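You operate a simulated robot arm through the tools that you are given. There is no shell and no other tool.

Carry out the task below with a simulated two-armed robot. There is one attempt and no reset: what you move stays moved.

Task
Line out the train in berth 92 with the red pen, then stand it back, clicked off.
Fine: the berth is on the screen; the line crosses most of that row's blank strip in the register; no other ink in the book; other pens untouched.

It is judged by the outcome, as a careful person would: the job done as asked, and still so three seconds after it is handed in. It fails if anything else is knocked over, pushed out of place, dropped, spilled or broken.

Robot
Two 7-joint arms with two-finger parallel grippers on one trunk that stands fixed in place. Base frame: the origin is at the foot of the trunk, x ahead of it, y to its left, z up. Lengths are in mm, angles in rad, forces in N, time in s.
The left shoulder is at [71, 156, 1105], the right one opposite. Payload 3.91 kg a hand.
Tool frame (each hand has its own): the origin (TCP) lies between the finger pads and is the grasp point; the fingertips stand 30 mm ahead of it; z points along the fingers, y is the line along which they close. Largest opening 110 mm; finger width 20, thickness 10; the body of the gripper, 48 by 112 mm, starts 55 mm behind the TCP.
Orientation is told as [roll, pitch, yaw] about the base's x, y, z axes, in that order, counted from this pose: with the fingers straight down and closing along the base's y, the tool's x points along the base's -x, its y along +y and its z along -z.

Tools
- The arms move only by the tool play_rows. It takes "left_commands", "right_commands" or both (then of equal length, played together; a hand with none holds still); each is a list of rows, each an object (a shift or turn left out is 0, a gripper value left out holds the last) with "translation": the shift along the base's x, y, z in units of 20 mm (1.0 is 20 mm), a list of three; "rotation": the turn, a rotation vector about the base's x, y, z in units of 6 degrees (1.0 is 6 degrees), a list of three; "jaw": the finger opening in mm, from 0 to 110. In form: [{"translation": [x, y, z], "rotation": [ax, ay, az], "jaw": jaw}, ...]. A call has 1 to 20 rows; each row shifts and turns the commanded pose from where the row before left it. A call with a number of a shift or a turn outside -1 to 1 is refused whole. Each row takes 0.2 s and may step no farther than 50 mm and 0.15 rad from the row before; otherwise, or with a gripper value out of range, the whole call is refused. A pose out of reach is approached as far as the arm can. The call stops where the force on the tool passes 40 N (or 10 N more than at its start, if that is more) or the arm is blocked; 0.2 s more then pass. Each finger travels about 108 mm/s and halts on what it meets, pressing with about 25 N; the grip force reading is that of the motor and also rises with nothing between the fingers. The clock runs only during rows and for 0.2 s after the last one: add rows that do not move to give the fingers time. The reply holds the time, the measured pose of the TCP, the force on the tool along the base axes, the opening and the grip force, in the units named above and with some noise, with the torque about the TCP (base axes, N m) and any sound that the robot's microphone picked up.
- Cameras (640 x 400 px; columns grow to the right, rows downward): "scene" is now at [135.1, -37.1, 1348.3]; the picture's right is [-0.42, -0.91, 0.00], its down [-0.38, 0.17, -0.91] and it looks along [0.83, -0.38, -0.42] (base axes); focal length 289 px, centre (320, 200). "left" rides on the left gripper at [72, -17, -103] in its tool frame; the picture's right is [0.23, 0.97, 0.00], its down [-0.76, 0.18, -0.62] and it looks along [-0.61, 0.14, 0.78] (tool axes); focal length 222 px, centre (320, 200). "right" rides on the right gripper at [72, 17, -103] in its tool frame; the picture's right is [-0.23, 0.97, 0.00], its down [-0.76, -0.18, -0.62] and it looks along [-0.61, -0.14, 0.78] (tool axes); focal length 222 px, centre (320, 200). There is no depth. A picture from a camera that has moved, and an enlarged one, comes with that camera's place and axes in the base frame and with its lens.
- get_image(camera): a new picture of that camera. No time passes.
- slide_trunk(by): slides the trunk up (or, below 0, down) by that many mm; the arms and the scene camera ride with it, the base frame stays. It gives what a move gives, with no picture.
- pan_tilt(pan, tilt): turns the head with the scene camera to pan (to the left, within 1.501 rad either way) and tilt (down, from -0.506 to 1.204), counted from straight ahead of the robot. It gives what a move gives.
- inspect(camera, box): a new picture of the part [left, top, right, bottom] of that camera's present view, enlarged. No time passes.
- close_job(): hands the job in; it is judged then, once.

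Nothing tells you positions but the pictures and the camera data. Unless the task says otherwise, let go and move clear before handing in.

The tools are called after "Call:" as name(argument=value, ...) on one line, values as JSON. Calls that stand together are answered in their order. play_rows: Moves the arms, as the interface text tells. Its arguments: {"type":"object","properties":{"left_commands":{"type":"array"},"right_commands":{"type":"array"}},"required":[]} The other tools are called the same way: slide_trunk (by) slides the trunk up or down; pan_tilt (pan, tilt) turns the head that bears the scene camera; get_image (camera) takes a picture; inspect (camera, box) takes an enlarged picture of a part of a camera's view; close_job () hands the job in.

At the start:

```text
time: 0.0
left_tool_pos: [846.2, -41.6, 1238.4]
left_tool_rot: [0.001, 0.001, -0.001]
left_wrist_force: [0.6, 0.6, 0.0]
left_wrist_torque: [0.01, -0.02, 0.03]
left_gripper_width: 109.9
left_gripper_force: 0.0
right_tool_pos: [418.6, -609.1, 1198.4]
right_tool_rot: [0.0, -0.001, 0.001]
right_wrist_force: [0.2, -0.9, -0.1]
right_wrist_torque: [0.0, 0.01, 0.01]
right_gripper_width: 109.9
right_gripper_force: 0.0
trunk travel left (down, up): [-550.0, 390.0]
head pan, tilt: [-0.428, 0.429]
```

scene: 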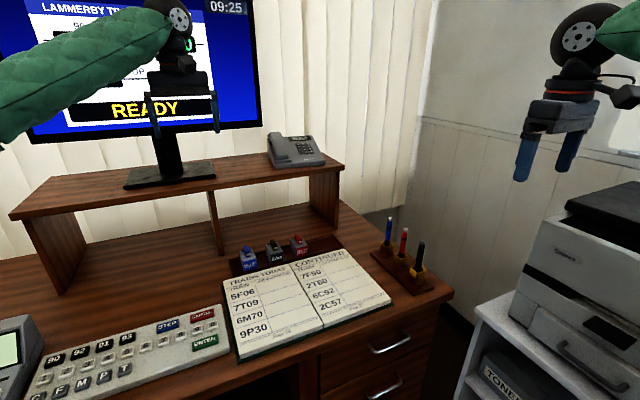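
right: 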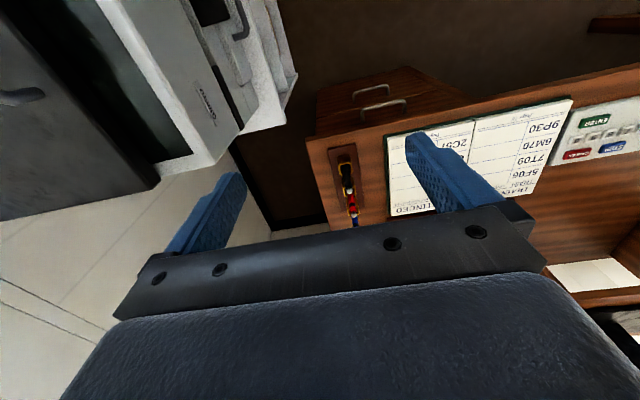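
left: 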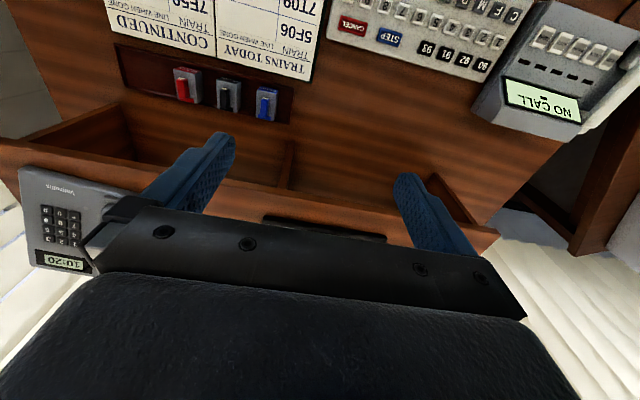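

I see a desk with a screen, a register book, a pen rack (blue, red, black/yellow) on the right end of the desk, and the left arm partly in front of the screen. First I'll look closer at the screen, the register and the pens.

Call:
inspect(camera="scene", box=[0, 0, 270, 150])

Call:
inspect(camera="scene", box=[220, 200, 460, 350])

Call:
pan_tilt(pan=0.0, tilt=0.3)

```text
2.37 times, centred on (135, 75) of scene
camera zoom: at [135.1, -37.1, 1348.3], right [-0.42, -0.91, 0.0], down [-0.38, 0.17, -0.91], along [0.83, -0.38, -0.42], focal length 686 px, centre (758, 496)
```

zoom: 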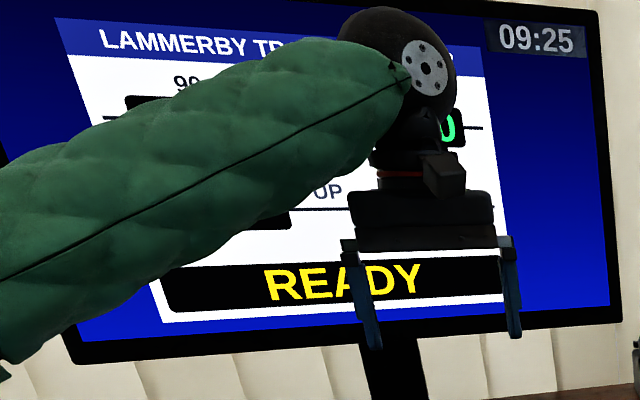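

```text
2.67 times, centred on (340, 275) of scene
camera zoom: at [135.1, -37.1, 1348.3], right [-0.42, -0.91, 0.0], down [-0.38, 0.17, -0.91], along [0.83, -0.38, -0.42], focal length 771 px, centre (267, 0)
```

zoom: 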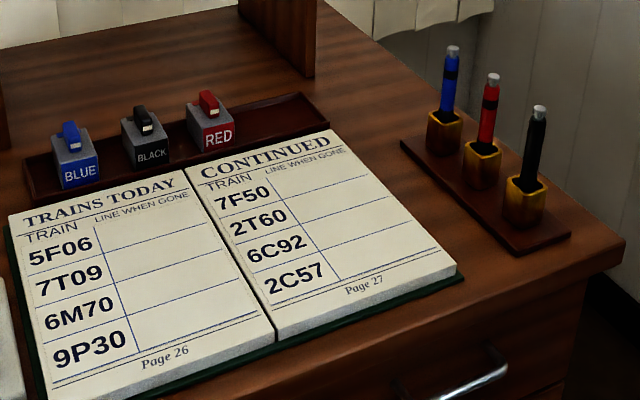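

```text
time: 0.9
left_tool_pos: [845.9, -40.7, 1239.7]
left_tool_rot: [0.0, 0.0, 0.001]
left_wrist_force: [-0.1, 0.0, -0.1]
left_wrist_torque: [0.01, 0.01, -0.01]
left_gripper_width: 109.9
left_gripper_force: 0.1
right_tool_pos: [418.6, -608.5, 1198.2]
right_tool_rot: [0.0, 0.001, -0.001]
right_wrist_force: [0.1, -0.7, 0.2]
right_wrist_torque: [-0.02, 0.0, -0.02]
right_gripper_width: 110.1
right_gripper_force: 0.2
trunk travel left (down, up): [-550.0, 390.0]
head pan, tilt: [0.0, 0.3]
```

The left arm hides the screen's berth boxes. The red pen stands in the middle cup of the rack. I'll draw the left arm back and to the left, clear of the screen.

Call:
play_rows(left_commands=[{"translation": [-1, 1, 0]}, {"translation": [-1, 1, 0]}, {"translation": [-1, 1, 0]}, {"translation": [-1, 1, 0]}, {"translation": [-1, 1, 0]}, {"translation": [-1, 1, 0]}, {"translation": [-1, 1, 0]}, {"translation": [-1, 1, 0]}, {"translation": [-1, 1, 0]}, {"translation": [-1, 1, 0]}, {"translation": [-1, 1, 0]}, {"translation": [-1, 1, 0]}, {"translation": [-1, 1, 0]}, {"translation": [-1, 1, 0]}, {"translation": [-1, 1, 0]}, {"translation": [0, 1, 0]}, {"translation": [0, 1, 0]}, {"translation": [0, 1, 0]}, {"translation": [0, 1, 0]}, {"translation": [0, 1, 0]}])

Call:
get_image(camera="scene")

```text
time: 5.1
left_tool_pos: [545.8, 358.5, 1240.0]
left_tool_rot: [0.002, 0.0, -0.001]
left_wrist_force: [-0.2, -0.1, 0.6]
left_wrist_torque: [-0.03, -0.03, 0.01]
left_gripper_width: 110.2
left_gripper_force: 0.0
right_tool_pos: [418.2, -608.6, 1199.3]
right_tool_rot: [0.0, -0.001, -0.001]
right_wrist_force: [-0.6, 0.3, 0.4]
right_wrist_torque: [-0.01, 0.01, -0.02]
right_gripper_width: 110.2
right_gripper_force: 0.1
trunk travel left (down, up): [-550.0, 390.0]
head pan, tilt: [0.0, 0.3]
```

```text
taken
camera scene: at [143.8, 2.1, 1360.4], right [0.0, -1.0, 0.0], down [-0.3, 0.0, -0.96], along [0.96, 0.0, -0.3], focal length 289 px, centre (320, 200)
```

scene: 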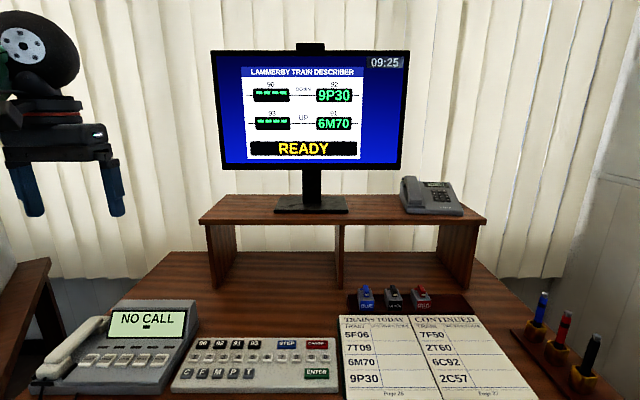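

Call:
inspect(camera="scene", box=[230, 55, 390, 165])

Call:
pan_tilt(pan=-0.5, tilt=0.75)

Call:
get_image(camera="scene")

Call:
get_image(camera="right")

```text
3.64 times, centred on (310, 110) of scene
camera zoom: at [143.8, 2.1, 1360.4], right [0.0, -1.0, 0.0], down [-0.3, 0.0, -0.96], along [0.96, 0.0, -0.3], focal length 1052 px, centre (356, 527)
```

zoom: 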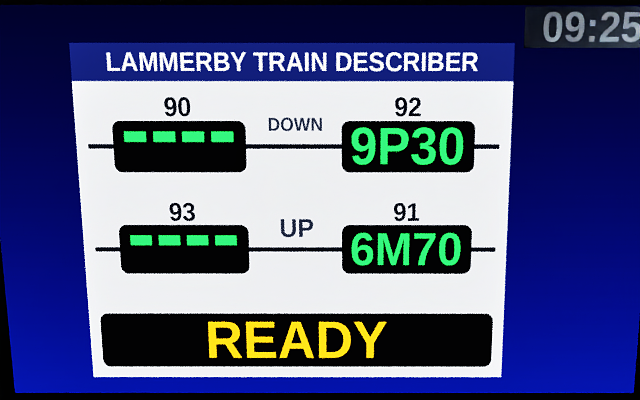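

```text
time: 6.0
left_tool_pos: [545.5, 358.3, 1239.6]
left_tool_rot: [-0.001, 0.001, 0.0]
left_wrist_force: [-0.6, -0.3, -0.9]
left_wrist_torque: [-0.03, 0.0, 0.01]
left_gripper_width: 110.2
left_gripper_force: 0.0
right_tool_pos: [418.4, -607.7, 1197.7]
right_tool_rot: [0.001, -0.002, 0.0]
right_wrist_force: [-1.2, -0.6, 0.1]
right_wrist_torque: [0.0, -0.03, 0.03]
right_gripper_width: 110.3
right_gripper_force: 0.2
trunk travel left (down, up): [-550.0, 390.0]
head pan, tilt: [-0.499, 0.75]
```

```text
taken
camera scene: at [123.7, -37.9, 1320.1], right [-0.48, -0.88, 0.0], down [-0.6, 0.33, -0.73], along [0.64, -0.35, -0.68], focal length 289 px, centre (320, 200)
```

scene: 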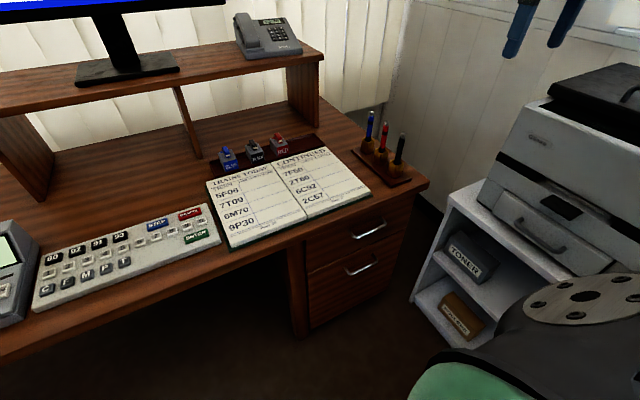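

```text
taken
camera right: at [345.8, -591.4, 1300.2], right [0.23, 0.97, 0.0], down [0.76, -0.18, 0.62], along [0.61, -0.14, -0.78], focal length 222 px, centre (320, 200)
```

right: 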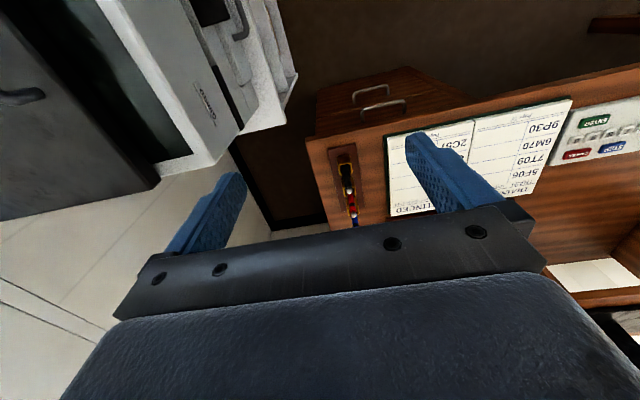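

Berth 92 shows 9P30, which is the bottom row of the left page (page 26). Book surface triangulates to z≈750 and the pens sit near x≈700, y≈-600; I'll zoom in for more detail.

Call:
inspect(camera="scene", box=[340, 95, 440, 195])

Call:
inspect(camera="scene", box=[200, 125, 380, 260])

Call:
inspect(camera="right", box=[300, 90, 420, 240])

Call:
get_image(camera="left")

```text
4.00 times, centred on (390, 145) of scene
camera zoom: at [123.7, -37.9, 1320.1], right [-0.48, -0.88, 0.0], down [-0.6, 0.33, -0.73], along [0.64, -0.35, -0.68], focal length 1157 px, centre (40, 420)
```

zoom: 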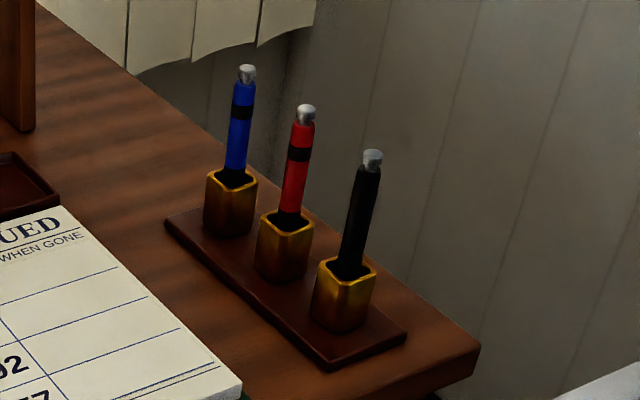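

```text
2.96 times, centred on (290, 192) of scene
camera zoom: at [123.7, -37.9, 1320.1], right [-0.48, -0.88, 0.0], down [-0.6, 0.33, -0.73], along [0.64, -0.35, -0.68], focal length 857 px, centre (409, 222)
```

zoom: 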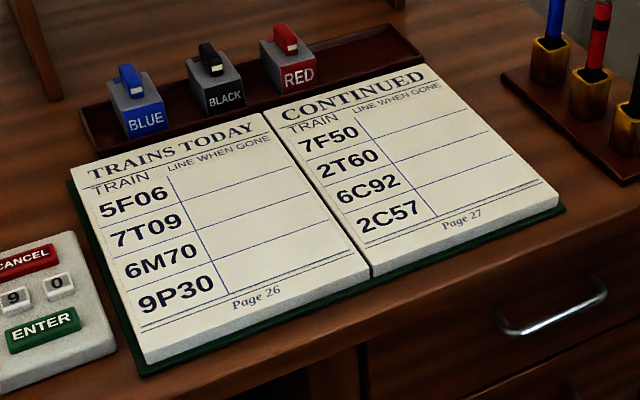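

```text
2.67 times, centred on (360, 165) of right
camera zoom: at [345.8, -591.4, 1300.2], right [0.23, 0.97, 0.0], down [0.76, -0.18, 0.62], along [0.61, -0.14, -0.78], focal length 592 px, centre (213, 293)
```

zoom: 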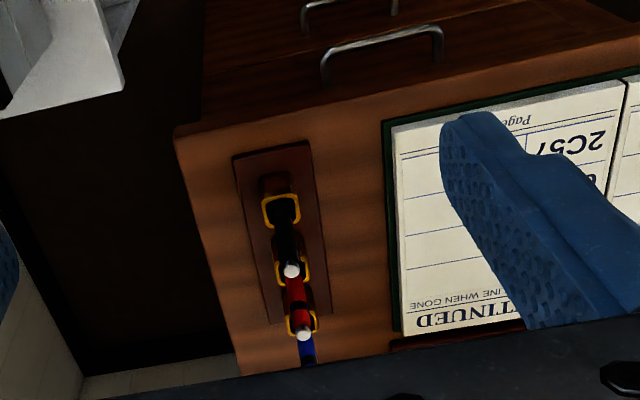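

```text
taken
camera left: at [473.0, 341.2, 1344.1], right [-0.23, 0.97, 0.0], down [0.76, 0.18, 0.62], along [0.61, 0.14, -0.78], focal length 222 px, centre (320, 200)
```

left: 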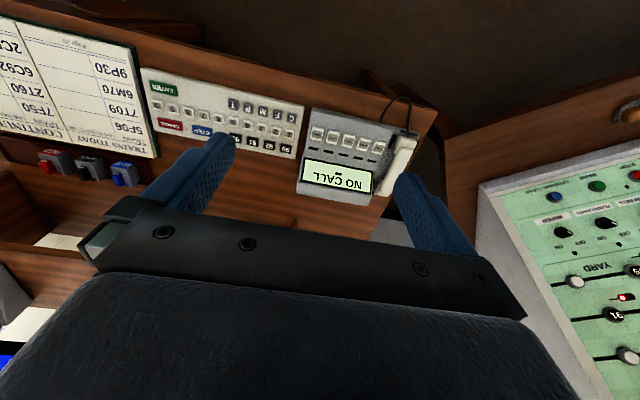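

Call:
inspect(camera="scene", box=[205, 190, 335, 260])

Call:
inspect(camera="left", box=[0, 0, 170, 170])

```text
4.92 times, centred on (270, 225) of scene
camera zoom: at [123.7, -37.9, 1320.1], right [-0.48, -0.88, 0.0], down [-0.6, 0.33, -0.73], along [0.64, -0.35, -0.68], focal length 1424 px, centre (566, 77)
```

zoom: 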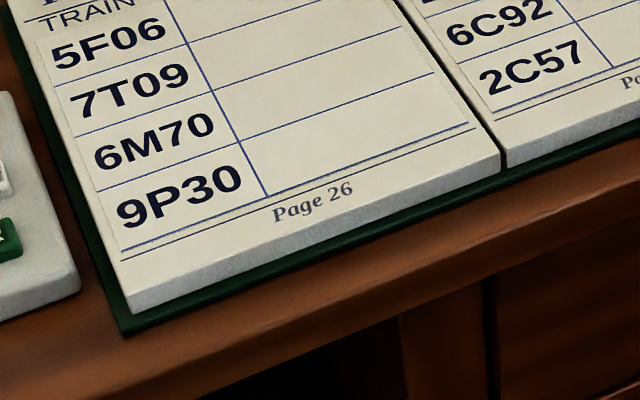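

```text
2.35 times, centred on (85, 85) of left
camera zoom: at [473.0, 341.2, 1344.1], right [-0.23, 0.97, 0.0], down [0.76, 0.18, 0.62], along [0.61, 0.14, -0.78], focal length 523 px, centre (873, 471)
```

zoom: 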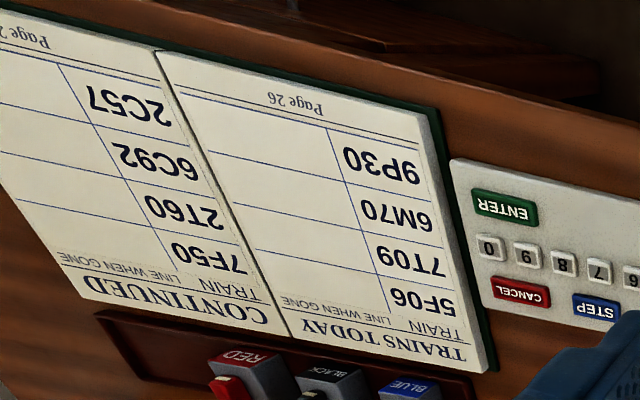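

Row 9P30 is the bottom row of page 26. The red pen's top is at about (723, -593, 903), with its neighbours about 75 mm away along x. I'll bring the right hand closer to look at the pens.

Call:
play_rows(right_commands=[{"translation": [0.71, 0.08, -0.98]}, {"translation": [0.71, 0.08, -0.98]}, {"translation": [0.71, 0.08, -0.98]}, {"translation": [0.71, 0.08, -0.98]}, {"translation": [0.71, 0.08, -0.98]}, {"translation": [0.71, 0.08, -0.98]}, {"translation": [0.71, 0.08, -0.98]}, {"translation": [0.71, 0.08, -0.98]}, {"translation": [0.71, 0.08, -0.98]}, {"translation": [0.71, 0.08, -0.98]}])

Call:
get_image(camera="right")

Call:
get_image(camera="scene")

```text
time: 8.2
left_tool_pos: [546.7, 356.8, 1240.0]
left_tool_rot: [0.001, 0.002, -0.001]
left_wrist_force: [0.9, -0.1, -0.5]
left_wrist_torque: [0.03, 0.02, 0.02]
left_gripper_width: 110.2
left_gripper_force: 0.1
right_tool_pos: [560.4, -596.0, 1002.4]
right_tool_rot: [0.0, 0.002, -0.001]
right_wrist_force: [0.3, 0.7, -0.5]
right_wrist_torque: [-0.02, 0.01, 0.03]
right_gripper_width: 109.9
right_gripper_force: 0.1
trunk travel left (down, up): [-550.0, 390.0]
head pan, tilt: [-0.499, 0.75]
```

```text
taken
camera right: at [488.4, -578.7, 1103.5], right [0.23, 0.97, 0.0], down [0.76, -0.18, 0.62], along [0.61, -0.14, -0.78], focal length 222 px, centre (320, 200)
```

right: 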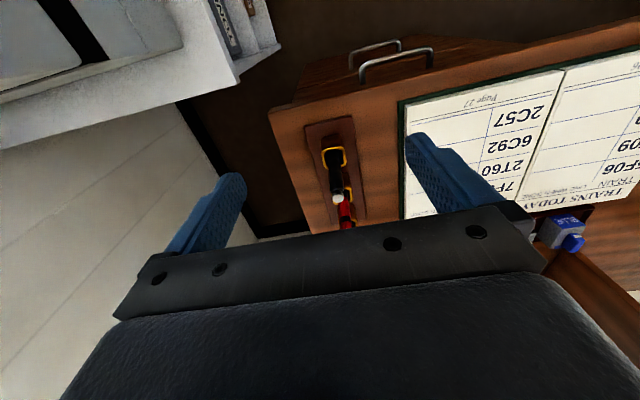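

```text
taken
camera scene: at [124.8, -39.2, 1319.9], right [-0.48, -0.88, 0.0], down [-0.6, 0.33, -0.73], along [0.64, -0.35, -0.68], focal length 289 px, centre (320, 200)
```

scene: 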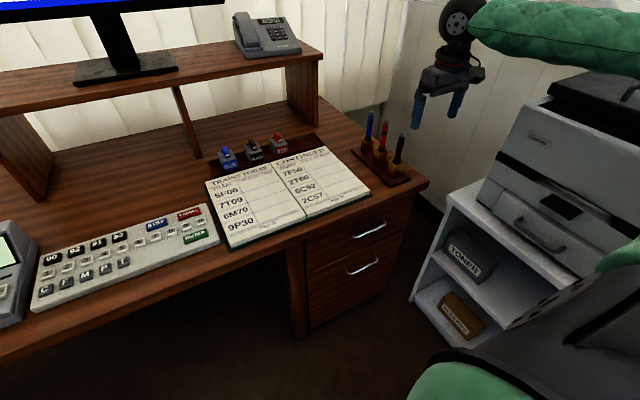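

Call:
inspect(camera="right", box=[290, 100, 390, 240])

Call:
inspect(camera="scene", box=[350, 95, 430, 190])

```text
2.86 times, centred on (340, 170) of right
camera zoom: at [488.4, -578.7, 1103.5], right [0.23, 0.97, 0.0], down [0.76, -0.18, 0.62], along [0.61, -0.14, -0.78], focal length 635 px, centre (263, 286)
```

zoom: 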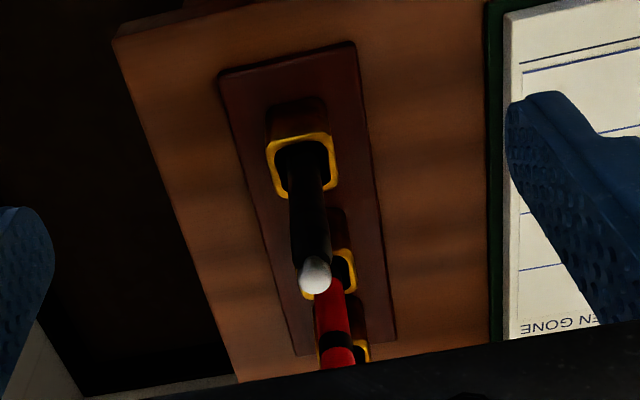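

```text
4.21 times, centred on (390, 142) of scene
camera zoom: at [124.8, -39.2, 1319.9], right [-0.48, -0.88, 0.0], down [-0.6, 0.33, -0.73], along [0.64, -0.35, -0.68], focal length 1218 px, centre (25, 442)
```

zoom: 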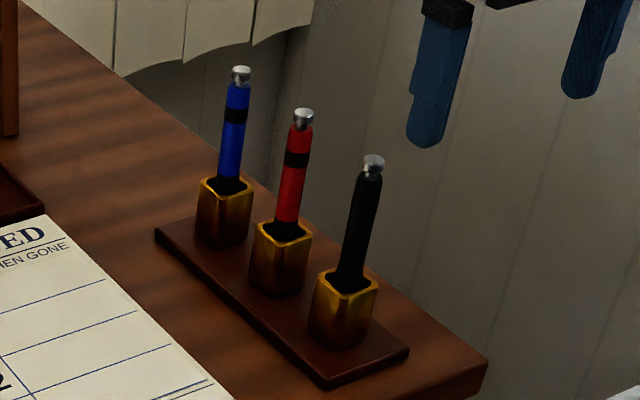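

The red pen is upright at about (725, -593). I'll close the fingers and move above it, so I can click it on by pressing its button while the cup supports it.

Call:
play_rows(right_commands=[{"translation": [0.91, 0.01, 0], "jaw": 0}, {"translation": [0.91, 0.02, 0]}, {"translation": [0.91, 0.02, 0]}, {"translation": [0.91, 0.02, 0]}, {"translation": [0.91, 0.02, -0.3]}, {"translation": [0.91, 0.02, -0.3]}, {"translation": [0.91, 0.02, -0.3]}, {"translation": [0.91, 0.01, -0.3]}, {"translation": [0.91, 0.01, -0.3]}, {}])

Call:
get_image(camera="right")

Call:
inspect(camera="scene", box=[340, 60, 440, 190])

```text
time: 10.4
left_tool_pos: [545.7, 358.4, 1241.8]
left_tool_rot: [0.001, 0.001, -0.001]
left_wrist_force: [-0.4, 0.8, -0.2]
left_wrist_torque: [0.03, -0.02, 0.03]
left_gripper_width: 110.0
left_gripper_force: 0.0
right_tool_pos: [723.4, -591.2, 973.8]
right_tool_rot: [0.001, -0.001, -0.001]
right_wrist_force: [-0.3, 0.2, 0.2]
right_wrist_torque: [0.01, -0.01, -0.03]
right_gripper_width: 0.1
right_gripper_force: 24.9
trunk travel left (down, up): [-550.0, 390.0]
head pan, tilt: [-0.499, 0.75]
```

```text
taken
camera right: at [651.1, -573.8, 1075.7], right [0.23, 0.97, 0.0], down [0.76, -0.18, 0.62], along [0.61, -0.14, -0.78], focal length 222 px, centre (320, 200)
```

right: 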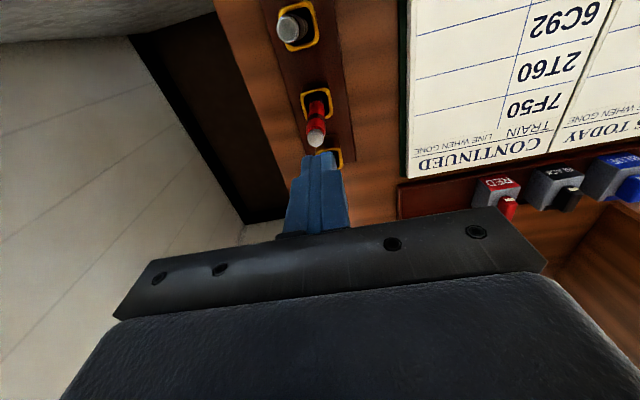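

```text
3.08 times, centred on (390, 125) of scene
camera zoom: at [123.4, -38.3, 1320.0], right [-0.48, -0.88, 0.0], down [-0.6, 0.33, -0.73], along [0.64, -0.35, -0.68], focal length 890 px, centre (105, 431)
```

zoom: 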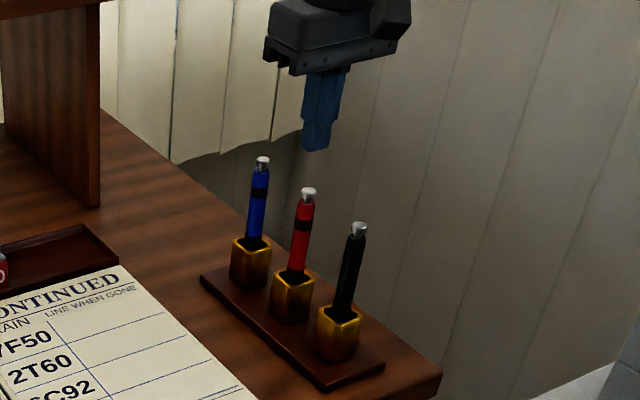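

The fingertips are aligned within a couple of mm above the red pen's silver button. I'll descend nearly to it.

Call:
play_rows(right_commands=[{"translation": [-0.02, -0.11, -0.5]}, {"translation": [0, 0, -0.5]}, {"translation": [0, 0, -0.4]}, {}])

Call:
inspect(camera="scene", box=[340, 60, 440, 190])

Call:
inspect(camera="right", box=[250, 0, 390, 240])

```text
time: 11.4
left_tool_pos: [546.2, 358.8, 1242.0]
left_tool_rot: [0.0, 0.001, 0.0]
left_wrist_force: [-0.4, 0.2, 0.2]
left_wrist_torque: [0.02, 0.0, -0.03]
left_gripper_width: 110.0
left_gripper_force: 0.1
right_tool_pos: [723.4, -591.9, 945.6]
right_tool_rot: [-0.001, 0.0, -0.001]
right_wrist_force: [-0.5, -0.1, 0.5]
right_wrist_torque: [0.01, -0.01, -0.02]
right_gripper_width: 0.4
right_gripper_force: 25.1
trunk travel left (down, up): [-550.0, 390.0]
head pan, tilt: [-0.499, 0.75]
```

```text
3.08 times, centred on (390, 125) of scene
camera zoom: at [123.9, -38.1, 1320.0], right [-0.48, -0.88, 0.0], down [-0.6, 0.33, -0.73], along [0.64, -0.35, -0.68], focal length 890 px, centre (105, 431)
```

zoom: 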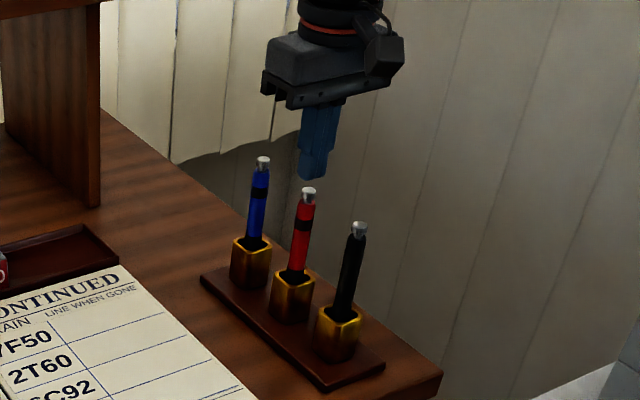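

```text
1.67 times, centred on (320, 120) of right
camera zoom: at [650.8, -574.8, 1046.6], right [0.23, 0.97, 0.0], down [0.76, -0.18, 0.62], along [0.61, -0.14, -0.78], focal length 370 px, centre (320, 333)
```

zoom: 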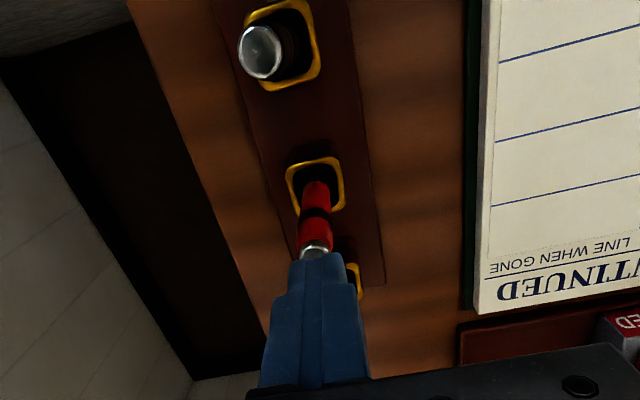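

Call:
play_rows(right_commands=[{"translation": [0, 0, -0.15]}, {"translation": [0, 0, -0.15]}, {"translation": [0, 0, -0.1]}, {"translation": [0, 0, -0.1]}, {"translation": [0, 0, -0.1]}, {}])

```text
time: 12.8
left_tool_pos: [546.5, 357.6, 1240.2]
left_tool_rot: [0.001, -0.001, 0.001]
left_wrist_force: [0.3, -0.2, -0.4]
left_wrist_torque: [-0.01, -0.03, 0.02]
left_gripper_width: 109.9
left_gripper_force: 0.0
right_tool_pos: [723.5, -591.7, 932.3]
right_tool_rot: [-0.001, 0.001, -0.001]
right_wrist_force: [0.2, -0.8, 0.1]
right_wrist_torque: [0.0, 0.02, 0.02]
right_gripper_width: 0.2
right_gripper_force: 25.0
trunk travel left (down, up): [-550.0, 390.0]
head pan, tilt: [-0.499, 0.75]
```

Call:
play_rows(right_commands=[{"translation": [0, 0, -0.05]}, {"translation": [0, 0, -0.05]}, {}])

Call:
inspect(camera="scene", box=[370, 100, 410, 140])

```text
time: 13.6
left_tool_pos: [546.7, 356.7, 1240.8]
left_tool_rot: [0.0, -0.001, 0.0]
left_wrist_force: [0.0, 0.6, -0.1]
left_wrist_torque: [0.0, 0.0, 0.02]
left_gripper_width: 110.1
left_gripper_force: 0.0
right_tool_pos: [723.7, -591.0, 929.2]
right_tool_rot: [-0.001, -0.001, 0.0]
right_wrist_force: [0.5, -1.7, 0.4]
right_wrist_torque: [-0.01, 0.02, -0.04]
right_gripper_width: 0.2
right_gripper_force: 24.2
trunk travel left (down, up): [-550.0, 390.0]
head pan, tilt: [-0.499, 0.75]
```

```text
10.00 times, centred on (390, 120) of scene
camera zoom: at [123.9, -38.1, 1320.0], right [-0.48, -0.88, 0.0], down [-0.6, 0.33, -0.73], along [0.64, -0.35, -0.68], focal length 2892 px, centre (-380, 1000)
```

zoom: 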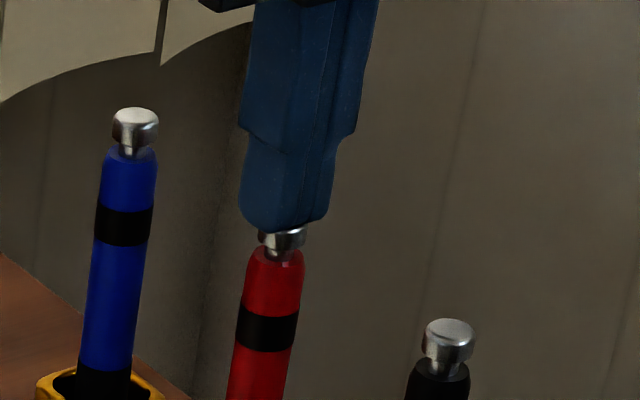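

Call:
play_rows(right_commands=[{"translation": [0, 0, -0.05]}, {"translation": [0, 0, -0.05]}, {}])

Call:
inspect(camera="scene", box=[370, 100, 410, 140])

```text
time: 14.4
left_tool_pos: [546.7, 358.9, 1241.4]
left_tool_rot: [0.0, -0.001, -0.001]
left_wrist_force: [0.8, -0.7, -0.3]
left_wrist_torque: [0.0, 0.02, 0.0]
left_gripper_width: 110.0
left_gripper_force: 0.1
right_tool_pos: [723.6, -592.2, 929.0]
right_tool_rot: [-0.001, 0.002, 0.001]
right_wrist_force: [0.6, 0.2, 1.7]
right_wrist_torque: [-0.01, 0.02, -0.03]
right_gripper_width: 0.0
right_gripper_force: 24.9
trunk travel left (down, up): [-550.0, 390.0]
head pan, tilt: [-0.499, 0.75]
```

```text
10.00 times, centred on (390, 120) of scene
camera zoom: at [123.8, -38.1, 1320.0], right [-0.48, -0.88, 0.0], down [-0.6, 0.33, -0.73], along [0.64, -0.35, -0.68], focal length 2892 px, centre (-380, 1000)
```

zoom: 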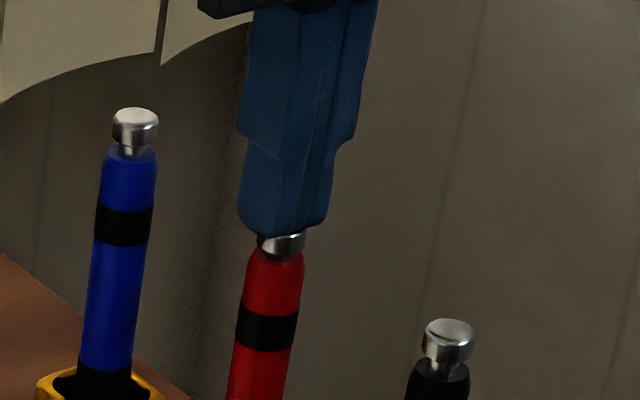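

Contact is just starting (about 1.7 N). I'll keep pressing in small steps and listen for the click.

Call:
play_rows(right_commands=[{"translation": [0, 0, -0.05]}, {"translation": [0, 0, -0.05]}, {}])

```text
time: 15.2
left_tool_pos: [545.1, 358.0, 1240.6]
left_tool_rot: [0.001, 0.001, 0.001]
left_wrist_force: [0.6, -0.2, -1.0]
left_wrist_torque: [-0.02, -0.03, -0.01]
left_gripper_width: 109.9
left_gripper_force: 0.0
right_tool_pos: [723.9, -592.4, 926.0]
right_tool_rot: [0.0, -0.002, 0.001]
right_wrist_force: [0.0, 0.1, 3.7]
right_wrist_torque: [0.01, 0.02, -0.01]
right_gripper_width: 0.3
right_gripper_force: 25.1
trunk travel left (down, up): [-550.0, 390.0]
head pan, tilt: [-0.499, 0.75]
heard: click
```

A click was heard at about 3.7 N. I'll retreat straight up and look at the button.

Call:
play_rows(right_commands=[{"translation": [0, 0, 0.3]}, {"translation": [0, 0, 1]}, {"translation": [0, 0, 1]}, {"translation": [0, 0, 0.5]}, {}])

Call:
inspect(camera="scene", box=[370, 100, 410, 140])

Call:
inspect(camera="right", box=[250, 0, 390, 240])

```text
time: 16.4
left_tool_pos: [545.9, 357.4, 1241.7]
left_tool_rot: [-0.001, 0.0, -0.001]
left_wrist_force: [0.0, 0.0, 0.0]
left_wrist_torque: [0.0, -0.02, 0.01]
left_gripper_width: 110.0
left_gripper_force: 0.0
right_tool_pos: [725.2, -590.7, 981.9]
right_tool_rot: [0.0, 0.001, 0.001]
right_wrist_force: [0.0, 0.2, -1.3]
right_wrist_torque: [0.0, -0.03, 0.02]
right_gripper_width: 0.0
right_gripper_force: 25.4
trunk travel left (down, up): [-550.0, 390.0]
head pan, tilt: [-0.499, 0.75]
```

```text
10.00 times, centred on (390, 120) of scene
camera zoom: at [124.0, -38.2, 1320.0], right [-0.48, -0.88, 0.0], down [-0.6, 0.33, -0.73], along [0.64, -0.35, -0.68], focal length 2892 px, centre (-380, 1000)
```

zoom: 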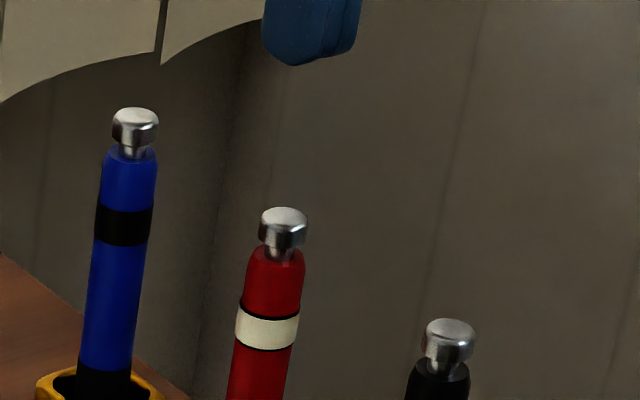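

```text
1.67 times, centred on (320, 120) of right
camera zoom: at [652.1, -574.3, 1083.9], right [0.23, 0.97, 0.0], down [0.76, -0.18, 0.62], along [0.61, -0.14, -0.78], focal length 370 px, centre (320, 333)
```

zoom: 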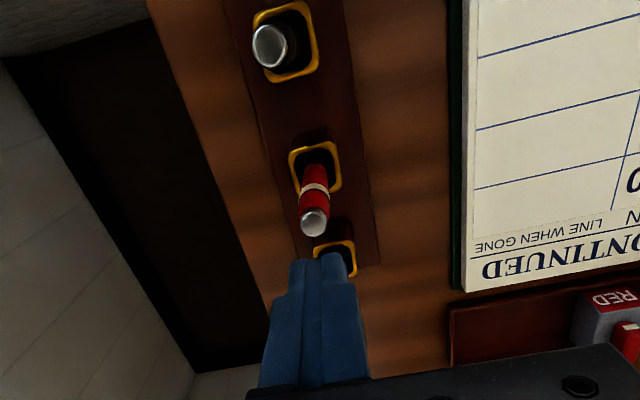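

The red pen's band changed from black to white, so white means clicked on. Next I'll open the fingers around the red pen (closing along y), descend and grip its upper body.

Call:
play_rows(right_commands=[{"translation": [0, -0.07, 0], "jaw": 70}, {}, {}, {}, {"translation": [0, 0, -1]}, {"translation": [0, 0, -1]}, {"translation": [0, 0, -1]}, {}])

Call:
get_image(camera="right")

Call:
inspect(camera="scene", box=[340, 60, 440, 190])

```text
time: 18.2
left_tool_pos: [546.0, 357.7, 1240.7]
left_tool_rot: [0.0, -0.001, 0.0]
left_wrist_force: [0.4, -1.1, -0.1]
left_wrist_torque: [0.01, -0.04, 0.02]
left_gripper_width: 110.2
left_gripper_force: 0.1
right_tool_pos: [722.6, -593.2, 920.2]
right_tool_rot: [0.0, -0.001, -0.001]
right_wrist_force: [-0.3, -0.2, 0.3]
right_wrist_torque: [0.02, 0.02, 0.0]
right_gripper_width: 69.9
right_gripper_force: 0.1
trunk travel left (down, up): [-550.0, 390.0]
head pan, tilt: [-0.499, 0.75]
```

```text
taken
camera right: at [650.1, -576.4, 1023.2], right [0.23, 0.97, 0.0], down [0.76, -0.18, 0.62], along [0.61, -0.14, -0.78], focal length 222 px, centre (320, 200)
```

right: 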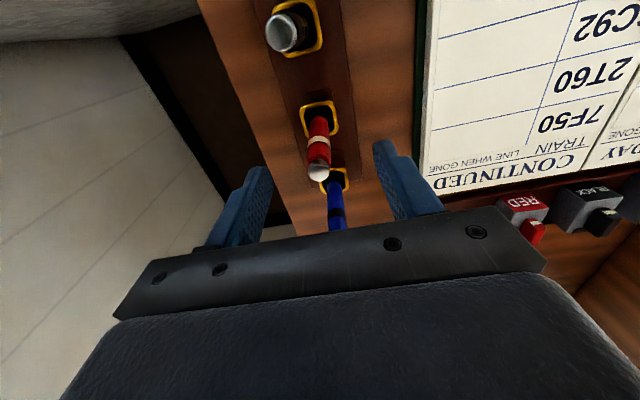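

```text
3.08 times, centred on (390, 125) of scene
camera zoom: at [123.6, -38.0, 1320.0], right [-0.48, -0.88, 0.0], down [-0.6, 0.33, -0.73], along [0.64, -0.35, -0.68], focal length 890 px, centre (105, 431)
```

zoom: 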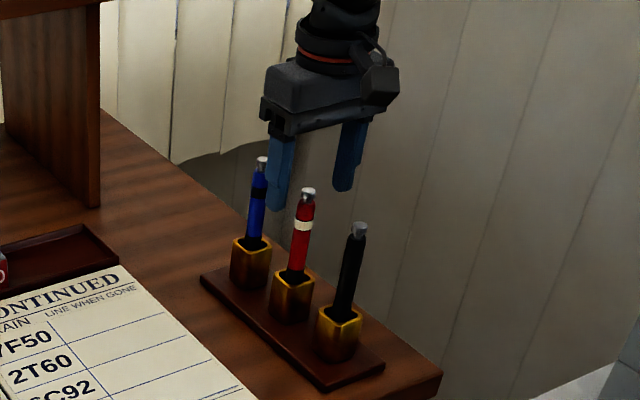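

Call:
play_rows(right_commands=[{"translation": [0, -0.03, -1]}, {"translation": [0, 0, -1]}, {"translation": [0, 0, -0.85]}, {}])

Call:
get_image(camera="right")

Call:
inspect(camera="scene", box=[340, 60, 440, 190])

```text
time: 19.2
left_tool_pos: [545.1, 357.8, 1240.2]
left_tool_rot: [0.0, -0.001, 0.001]
left_wrist_force: [0.0, -0.6, 0.1]
left_wrist_torque: [0.0, 0.01, -0.04]
left_gripper_width: 110.0
left_gripper_force: 0.0
right_tool_pos: [723.8, -593.2, 865.3]
right_tool_rot: [0.0, 0.0, 0.002]
right_wrist_force: [-0.7, -0.1, -0.3]
right_wrist_torque: [0.0, -0.01, 0.02]
right_gripper_width: 70.0
right_gripper_force: 0.0
trunk travel left (down, up): [-550.0, 390.0]
head pan, tilt: [-0.499, 0.75]
```

```text
taken
camera right: at [651.0, -576.5, 967.3], right [0.23, 0.97, 0.0], down [0.76, -0.18, 0.62], along [0.61, -0.14, -0.78], focal length 222 px, centre (320, 200)
```

right: 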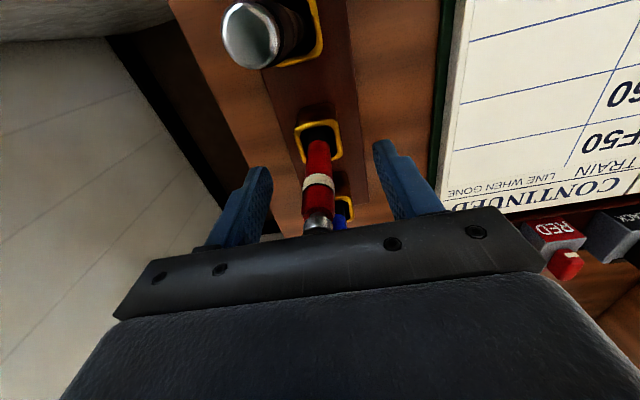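

```text
3.08 times, centred on (390, 125) of scene
camera zoom: at [123.7, -37.9, 1320.0], right [-0.48, -0.88, 0.0], down [-0.6, 0.33, -0.73], along [0.64, -0.35, -0.68], focal length 890 px, centre (105, 431)
```

zoom: 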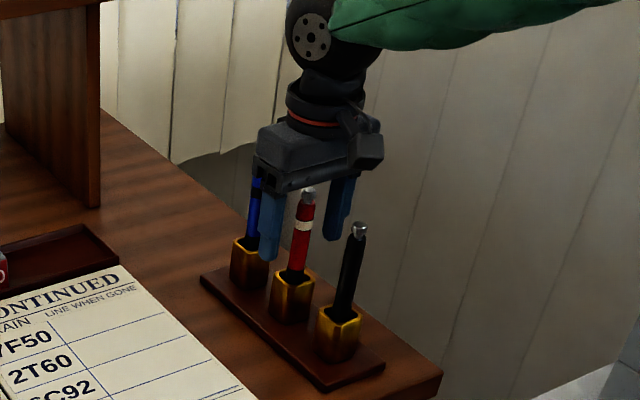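

The red pen is centred between the fingers, so I'll close on it.

Call:
play_rows(right_commands=[{"jaw": 30}, {}, {"jaw": 20}, {"jaw": 0}, {}, {}])

Call:
get_image(camera="right")

Call:
inspect(camera="scene", box=[340, 60, 440, 190])

```text
time: 20.6
left_tool_pos: [546.1, 358.2, 1240.4]
left_tool_rot: [0.0, -0.001, -0.001]
left_wrist_force: [0.1, -0.6, -0.7]
left_wrist_torque: [0.02, 0.02, 0.02]
left_gripper_width: 110.1
left_gripper_force: 0.2
right_tool_pos: [723.9, -592.5, 864.8]
right_tool_rot: [0.0, -0.001, 0.001]
right_wrist_force: [-0.4, 0.3, 0.9]
right_wrist_torque: [0.08, 0.0, 0.05]
right_gripper_width: 16.3
right_gripper_force: 25.2
trunk travel left (down, up): [-550.0, 390.0]
head pan, tilt: [-0.499, 0.75]
```

```text
taken
camera right: at [651.2, -576.6, 967.2], right [0.23, 0.97, 0.0], down [0.76, -0.18, 0.62], along [0.61, -0.14, -0.78], focal length 222 px, centre (320, 200)
```

right: 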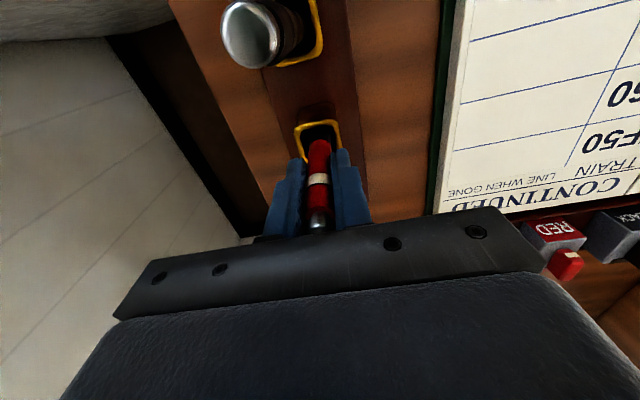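

```text
3.08 times, centred on (390, 125) of scene
camera zoom: at [123.9, -38.1, 1320.0], right [-0.48, -0.88, 0.0], down [-0.6, 0.33, -0.73], along [0.64, -0.35, -0.68], focal length 890 px, centre (105, 431)
```

zoom: 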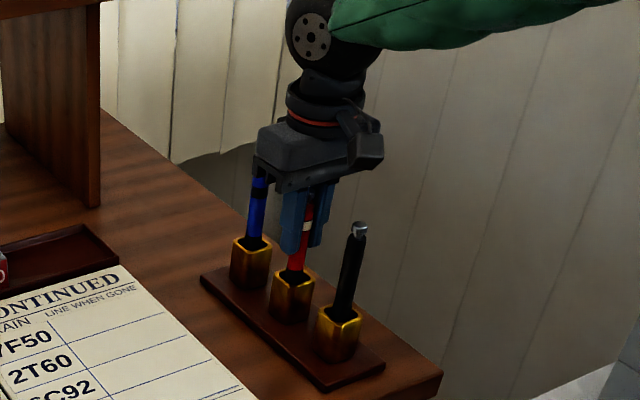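

Gripped at 16 mm width. I'll lift it straight up 120 mm and look at the pen's lower end.

Call:
play_rows(right_commands=[{"translation": [0, 0, 0.5]}, {"translation": [0, 0, 1]}, {"translation": [0, 0, 1]}, {"translation": [0, 0, 1]}, {"translation": [0, 0, 1]}, {"translation": [0, 0, 1]}, {"translation": [0, 0, 0.5]}, {}])

Call:
get_image(camera="right")

Call:
inspect(camera="scene", box=[340, 40, 440, 190])

```text
time: 22.4
left_tool_pos: [546.6, 358.1, 1240.7]
left_tool_rot: [0.0, 0.001, 0.001]
left_wrist_force: [-1.3, -0.6, 0.0]
left_wrist_torque: [0.01, -0.03, -0.01]
left_gripper_width: 109.9
left_gripper_force: 0.1
right_tool_pos: [724.3, -593.6, 984.7]
right_tool_rot: [0.0, 0.0, 0.0]
right_wrist_force: [0.1, -0.3, 0.1]
right_wrist_torque: [0.03, -0.01, 0.01]
right_gripper_width: 16.3
right_gripper_force: 25.2
trunk travel left (down, up): [-550.0, 390.0]
head pan, tilt: [-0.499, 0.75]
```

```text
taken
camera right: at [651.0, -576.3, 1086.6], right [0.23, 0.97, 0.0], down [0.76, -0.18, 0.62], along [0.61, -0.14, -0.78], focal length 222 px, centre (320, 200)
```

right: 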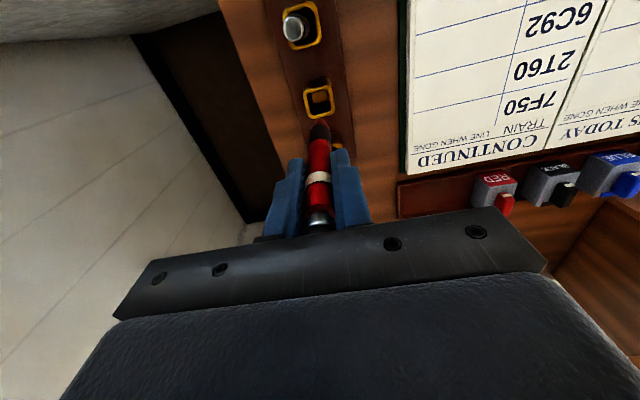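

```text
2.67 times, centred on (390, 115) of scene
camera zoom: at [124.0, -38.2, 1319.9], right [-0.48, -0.88, 0.0], down [-0.6, 0.33, -0.73], along [0.64, -0.35, -0.68], focal length 771 px, centre (133, 427)
```

zoom: 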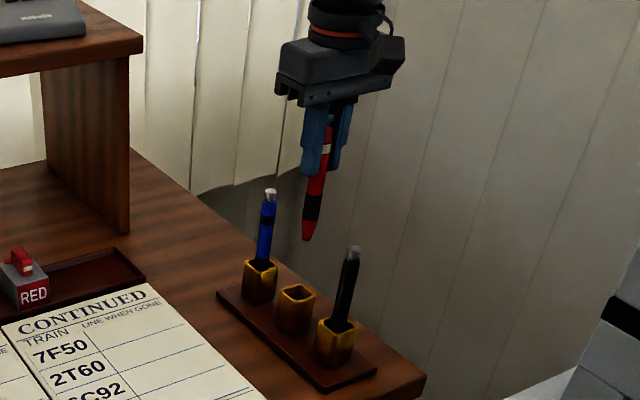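

Call:
inspect(camera="scene", box=[370, 75, 410, 135])

Call:
inspect(camera="right", box=[280, 90, 370, 240])

```text
6.67 times, centred on (390, 105) of scene
camera zoom: at [124.0, -38.2, 1319.9], right [-0.48, -0.88, 0.0], down [-0.6, 0.33, -0.73], along [0.64, -0.35, -0.68], focal length 1928 px, centre (-147, 833)
```

zoom: 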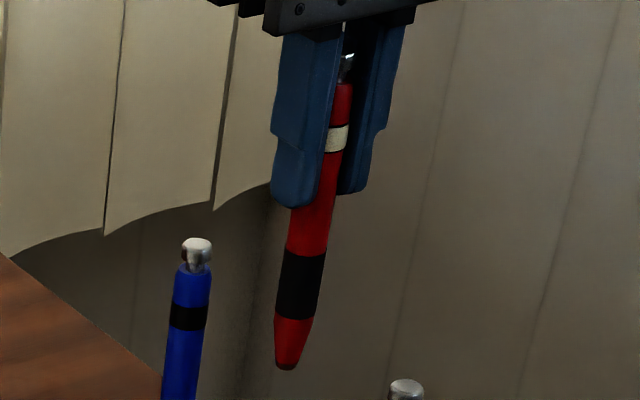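

```text
2.67 times, centred on (325, 165) of right
camera zoom: at [651.0, -576.3, 1086.6], right [0.23, 0.97, 0.0], down [0.76, -0.18, 0.62], along [0.61, -0.14, -0.78], focal length 592 px, centre (307, 293)
```

zoom: 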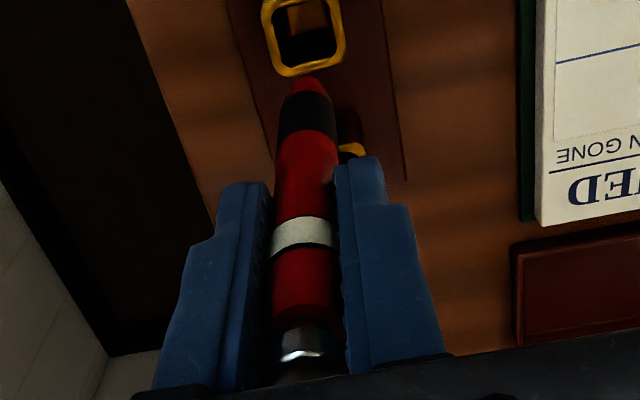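

The pen's tip is about 110 mm below the TCP and hangs vertically. The 9P30 blank strip works out at x 652–700, y −145 to −264; I'll carry the pen across the book at height.

Call:
play_rows(right_commands=[{"translation": [0, 0.5, 0]}, {"translation": [-0.12, 1, 0]}, {"translation": [-0.12, 1, 0]}, {"translation": [-0.12, 1, 0]}, {"translation": [-0.12, 1, 0]}, {"translation": [-0.12, 1, 0]}, {"translation": [-0.12, 1, 0]}, {"translation": [-0.12, 1, 0]}, {"translation": [-0.12, 1, 0]}, {"translation": [-0.12, 1, 0]}, {"translation": [-0.12, 1, 0]}, {"translation": [-0.12, 1, 0]}, {"translation": [-0.12, 1, 0]}, {"translation": [-0.12, 1, 0]}, {"translation": [-0.12, 1, 0]}, {"translation": [-0.12, 1, 0]}, {"translation": [-0.12, 1, 0]}, {"translation": [-0.12, 1, 0]}, {"translation": [-0.12, 1, 0]}, {}])

Call:
get_image(camera="right")

Call:
get_image(camera="scene")

```text
time: 26.6
left_tool_pos: [547.4, 357.2, 1241.1]
left_tool_rot: [0.0, 0.001, -0.001]
left_wrist_force: [-0.4, -0.5, -0.6]
left_wrist_torque: [0.03, 0.01, -0.03]
left_gripper_width: 110.0
left_gripper_force: 0.1
right_tool_pos: [681.2, -223.0, 985.1]
right_tool_rot: [0.002, 0.001, -0.002]
right_wrist_force: [-0.1, 0.3, -0.8]
right_wrist_torque: [0.03, -0.03, 0.01]
right_gripper_width: 16.2
right_gripper_force: 25.5
trunk travel left (down, up): [-550.0, 390.0]
head pan, tilt: [-0.499, 0.75]
```

```text
taken
camera right: at [608.5, -206.4, 1087.4], right [0.23, 0.97, 0.0], down [0.76, -0.18, 0.62], along [0.61, -0.14, -0.78], focal length 222 px, centre (320, 200)
```

right: 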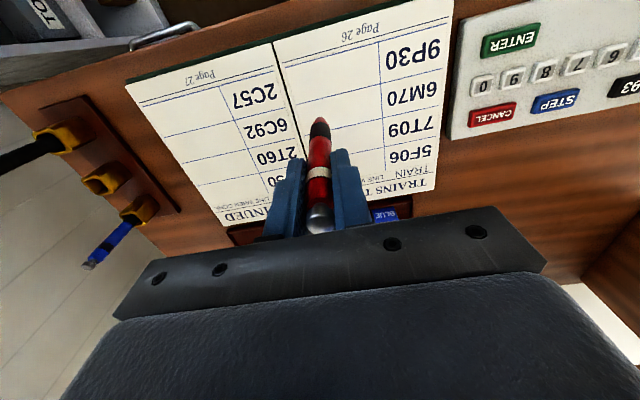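

```text
taken
camera scene: at [123.9, -38.6, 1319.9], right [-0.48, -0.88, 0.0], down [-0.6, 0.33, -0.73], along [0.64, -0.35, -0.68], focal length 289 px, centre (320, 200)
```

scene: 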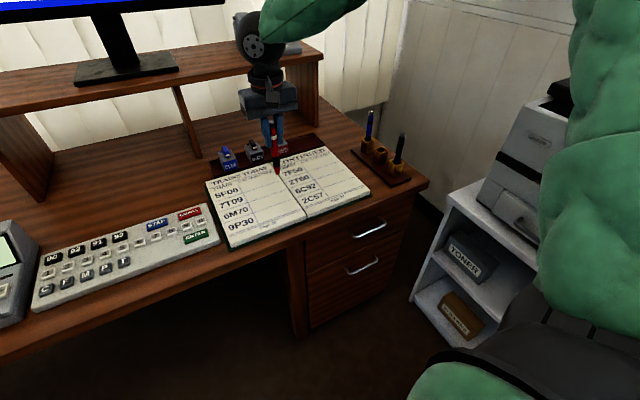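

Call:
inspect(camera="right", box=[260, 0, 470, 150])

Call:
pan_tilt(pan=-0.35, tilt=0.8)

Call:
inspect(camera="scene", box=[200, 90, 360, 230])

```text
2.67 times, centred on (365, 75) of right
camera zoom: at [608.5, -206.4, 1087.4], right [0.23, 0.97, 0.0], down [0.76, -0.18, 0.62], along [0.61, -0.14, -0.78], focal length 592 px, centre (200, 533)
```

zoom: 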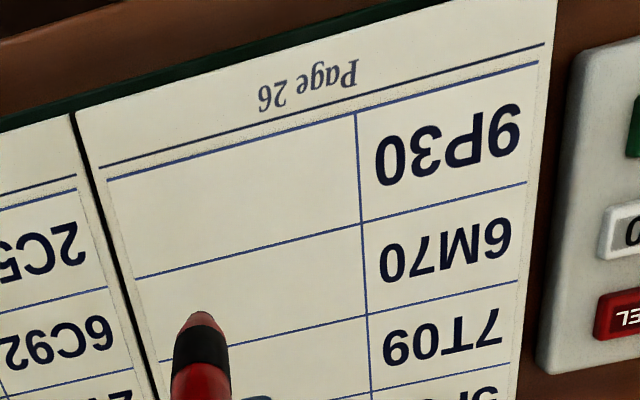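

```text
time: 27.3
left_tool_pos: [546.1, 358.2, 1240.6]
left_tool_rot: [0.0, 0.0, -0.001]
left_wrist_force: [-0.3, -0.3, -0.2]
left_wrist_torque: [-0.02, -0.04, 0.02]
left_gripper_width: 110.0
left_gripper_force: 0.0
right_tool_pos: [681.6, -224.0, 985.6]
right_tool_rot: [0.001, -0.001, 0.0]
right_wrist_force: [0.4, 0.2, -0.2]
right_wrist_torque: [0.01, -0.06, 0.01]
right_gripper_width: 15.9
right_gripper_force: 25.1
trunk travel left (down, up): [-550.0, 390.0]
head pan, tilt: [-0.351, 0.799]
```

```text
2.86 times, centred on (280, 160) of scene
camera zoom: at [127.0, -25.9, 1316.0], right [-0.34, -0.94, 0.0], down [-0.67, 0.25, -0.7], along [0.65, -0.24, -0.72], focal length 826 px, centre (434, 314)
```

zoom: 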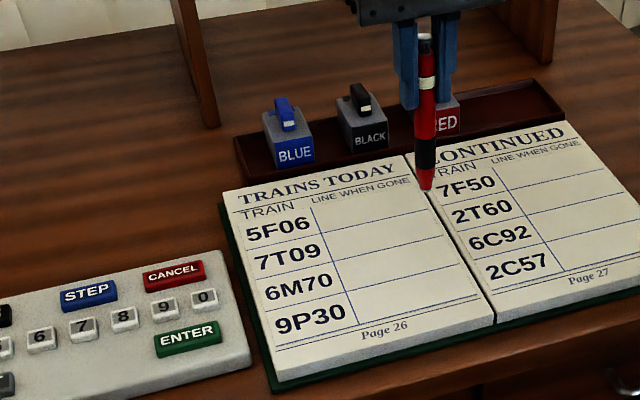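

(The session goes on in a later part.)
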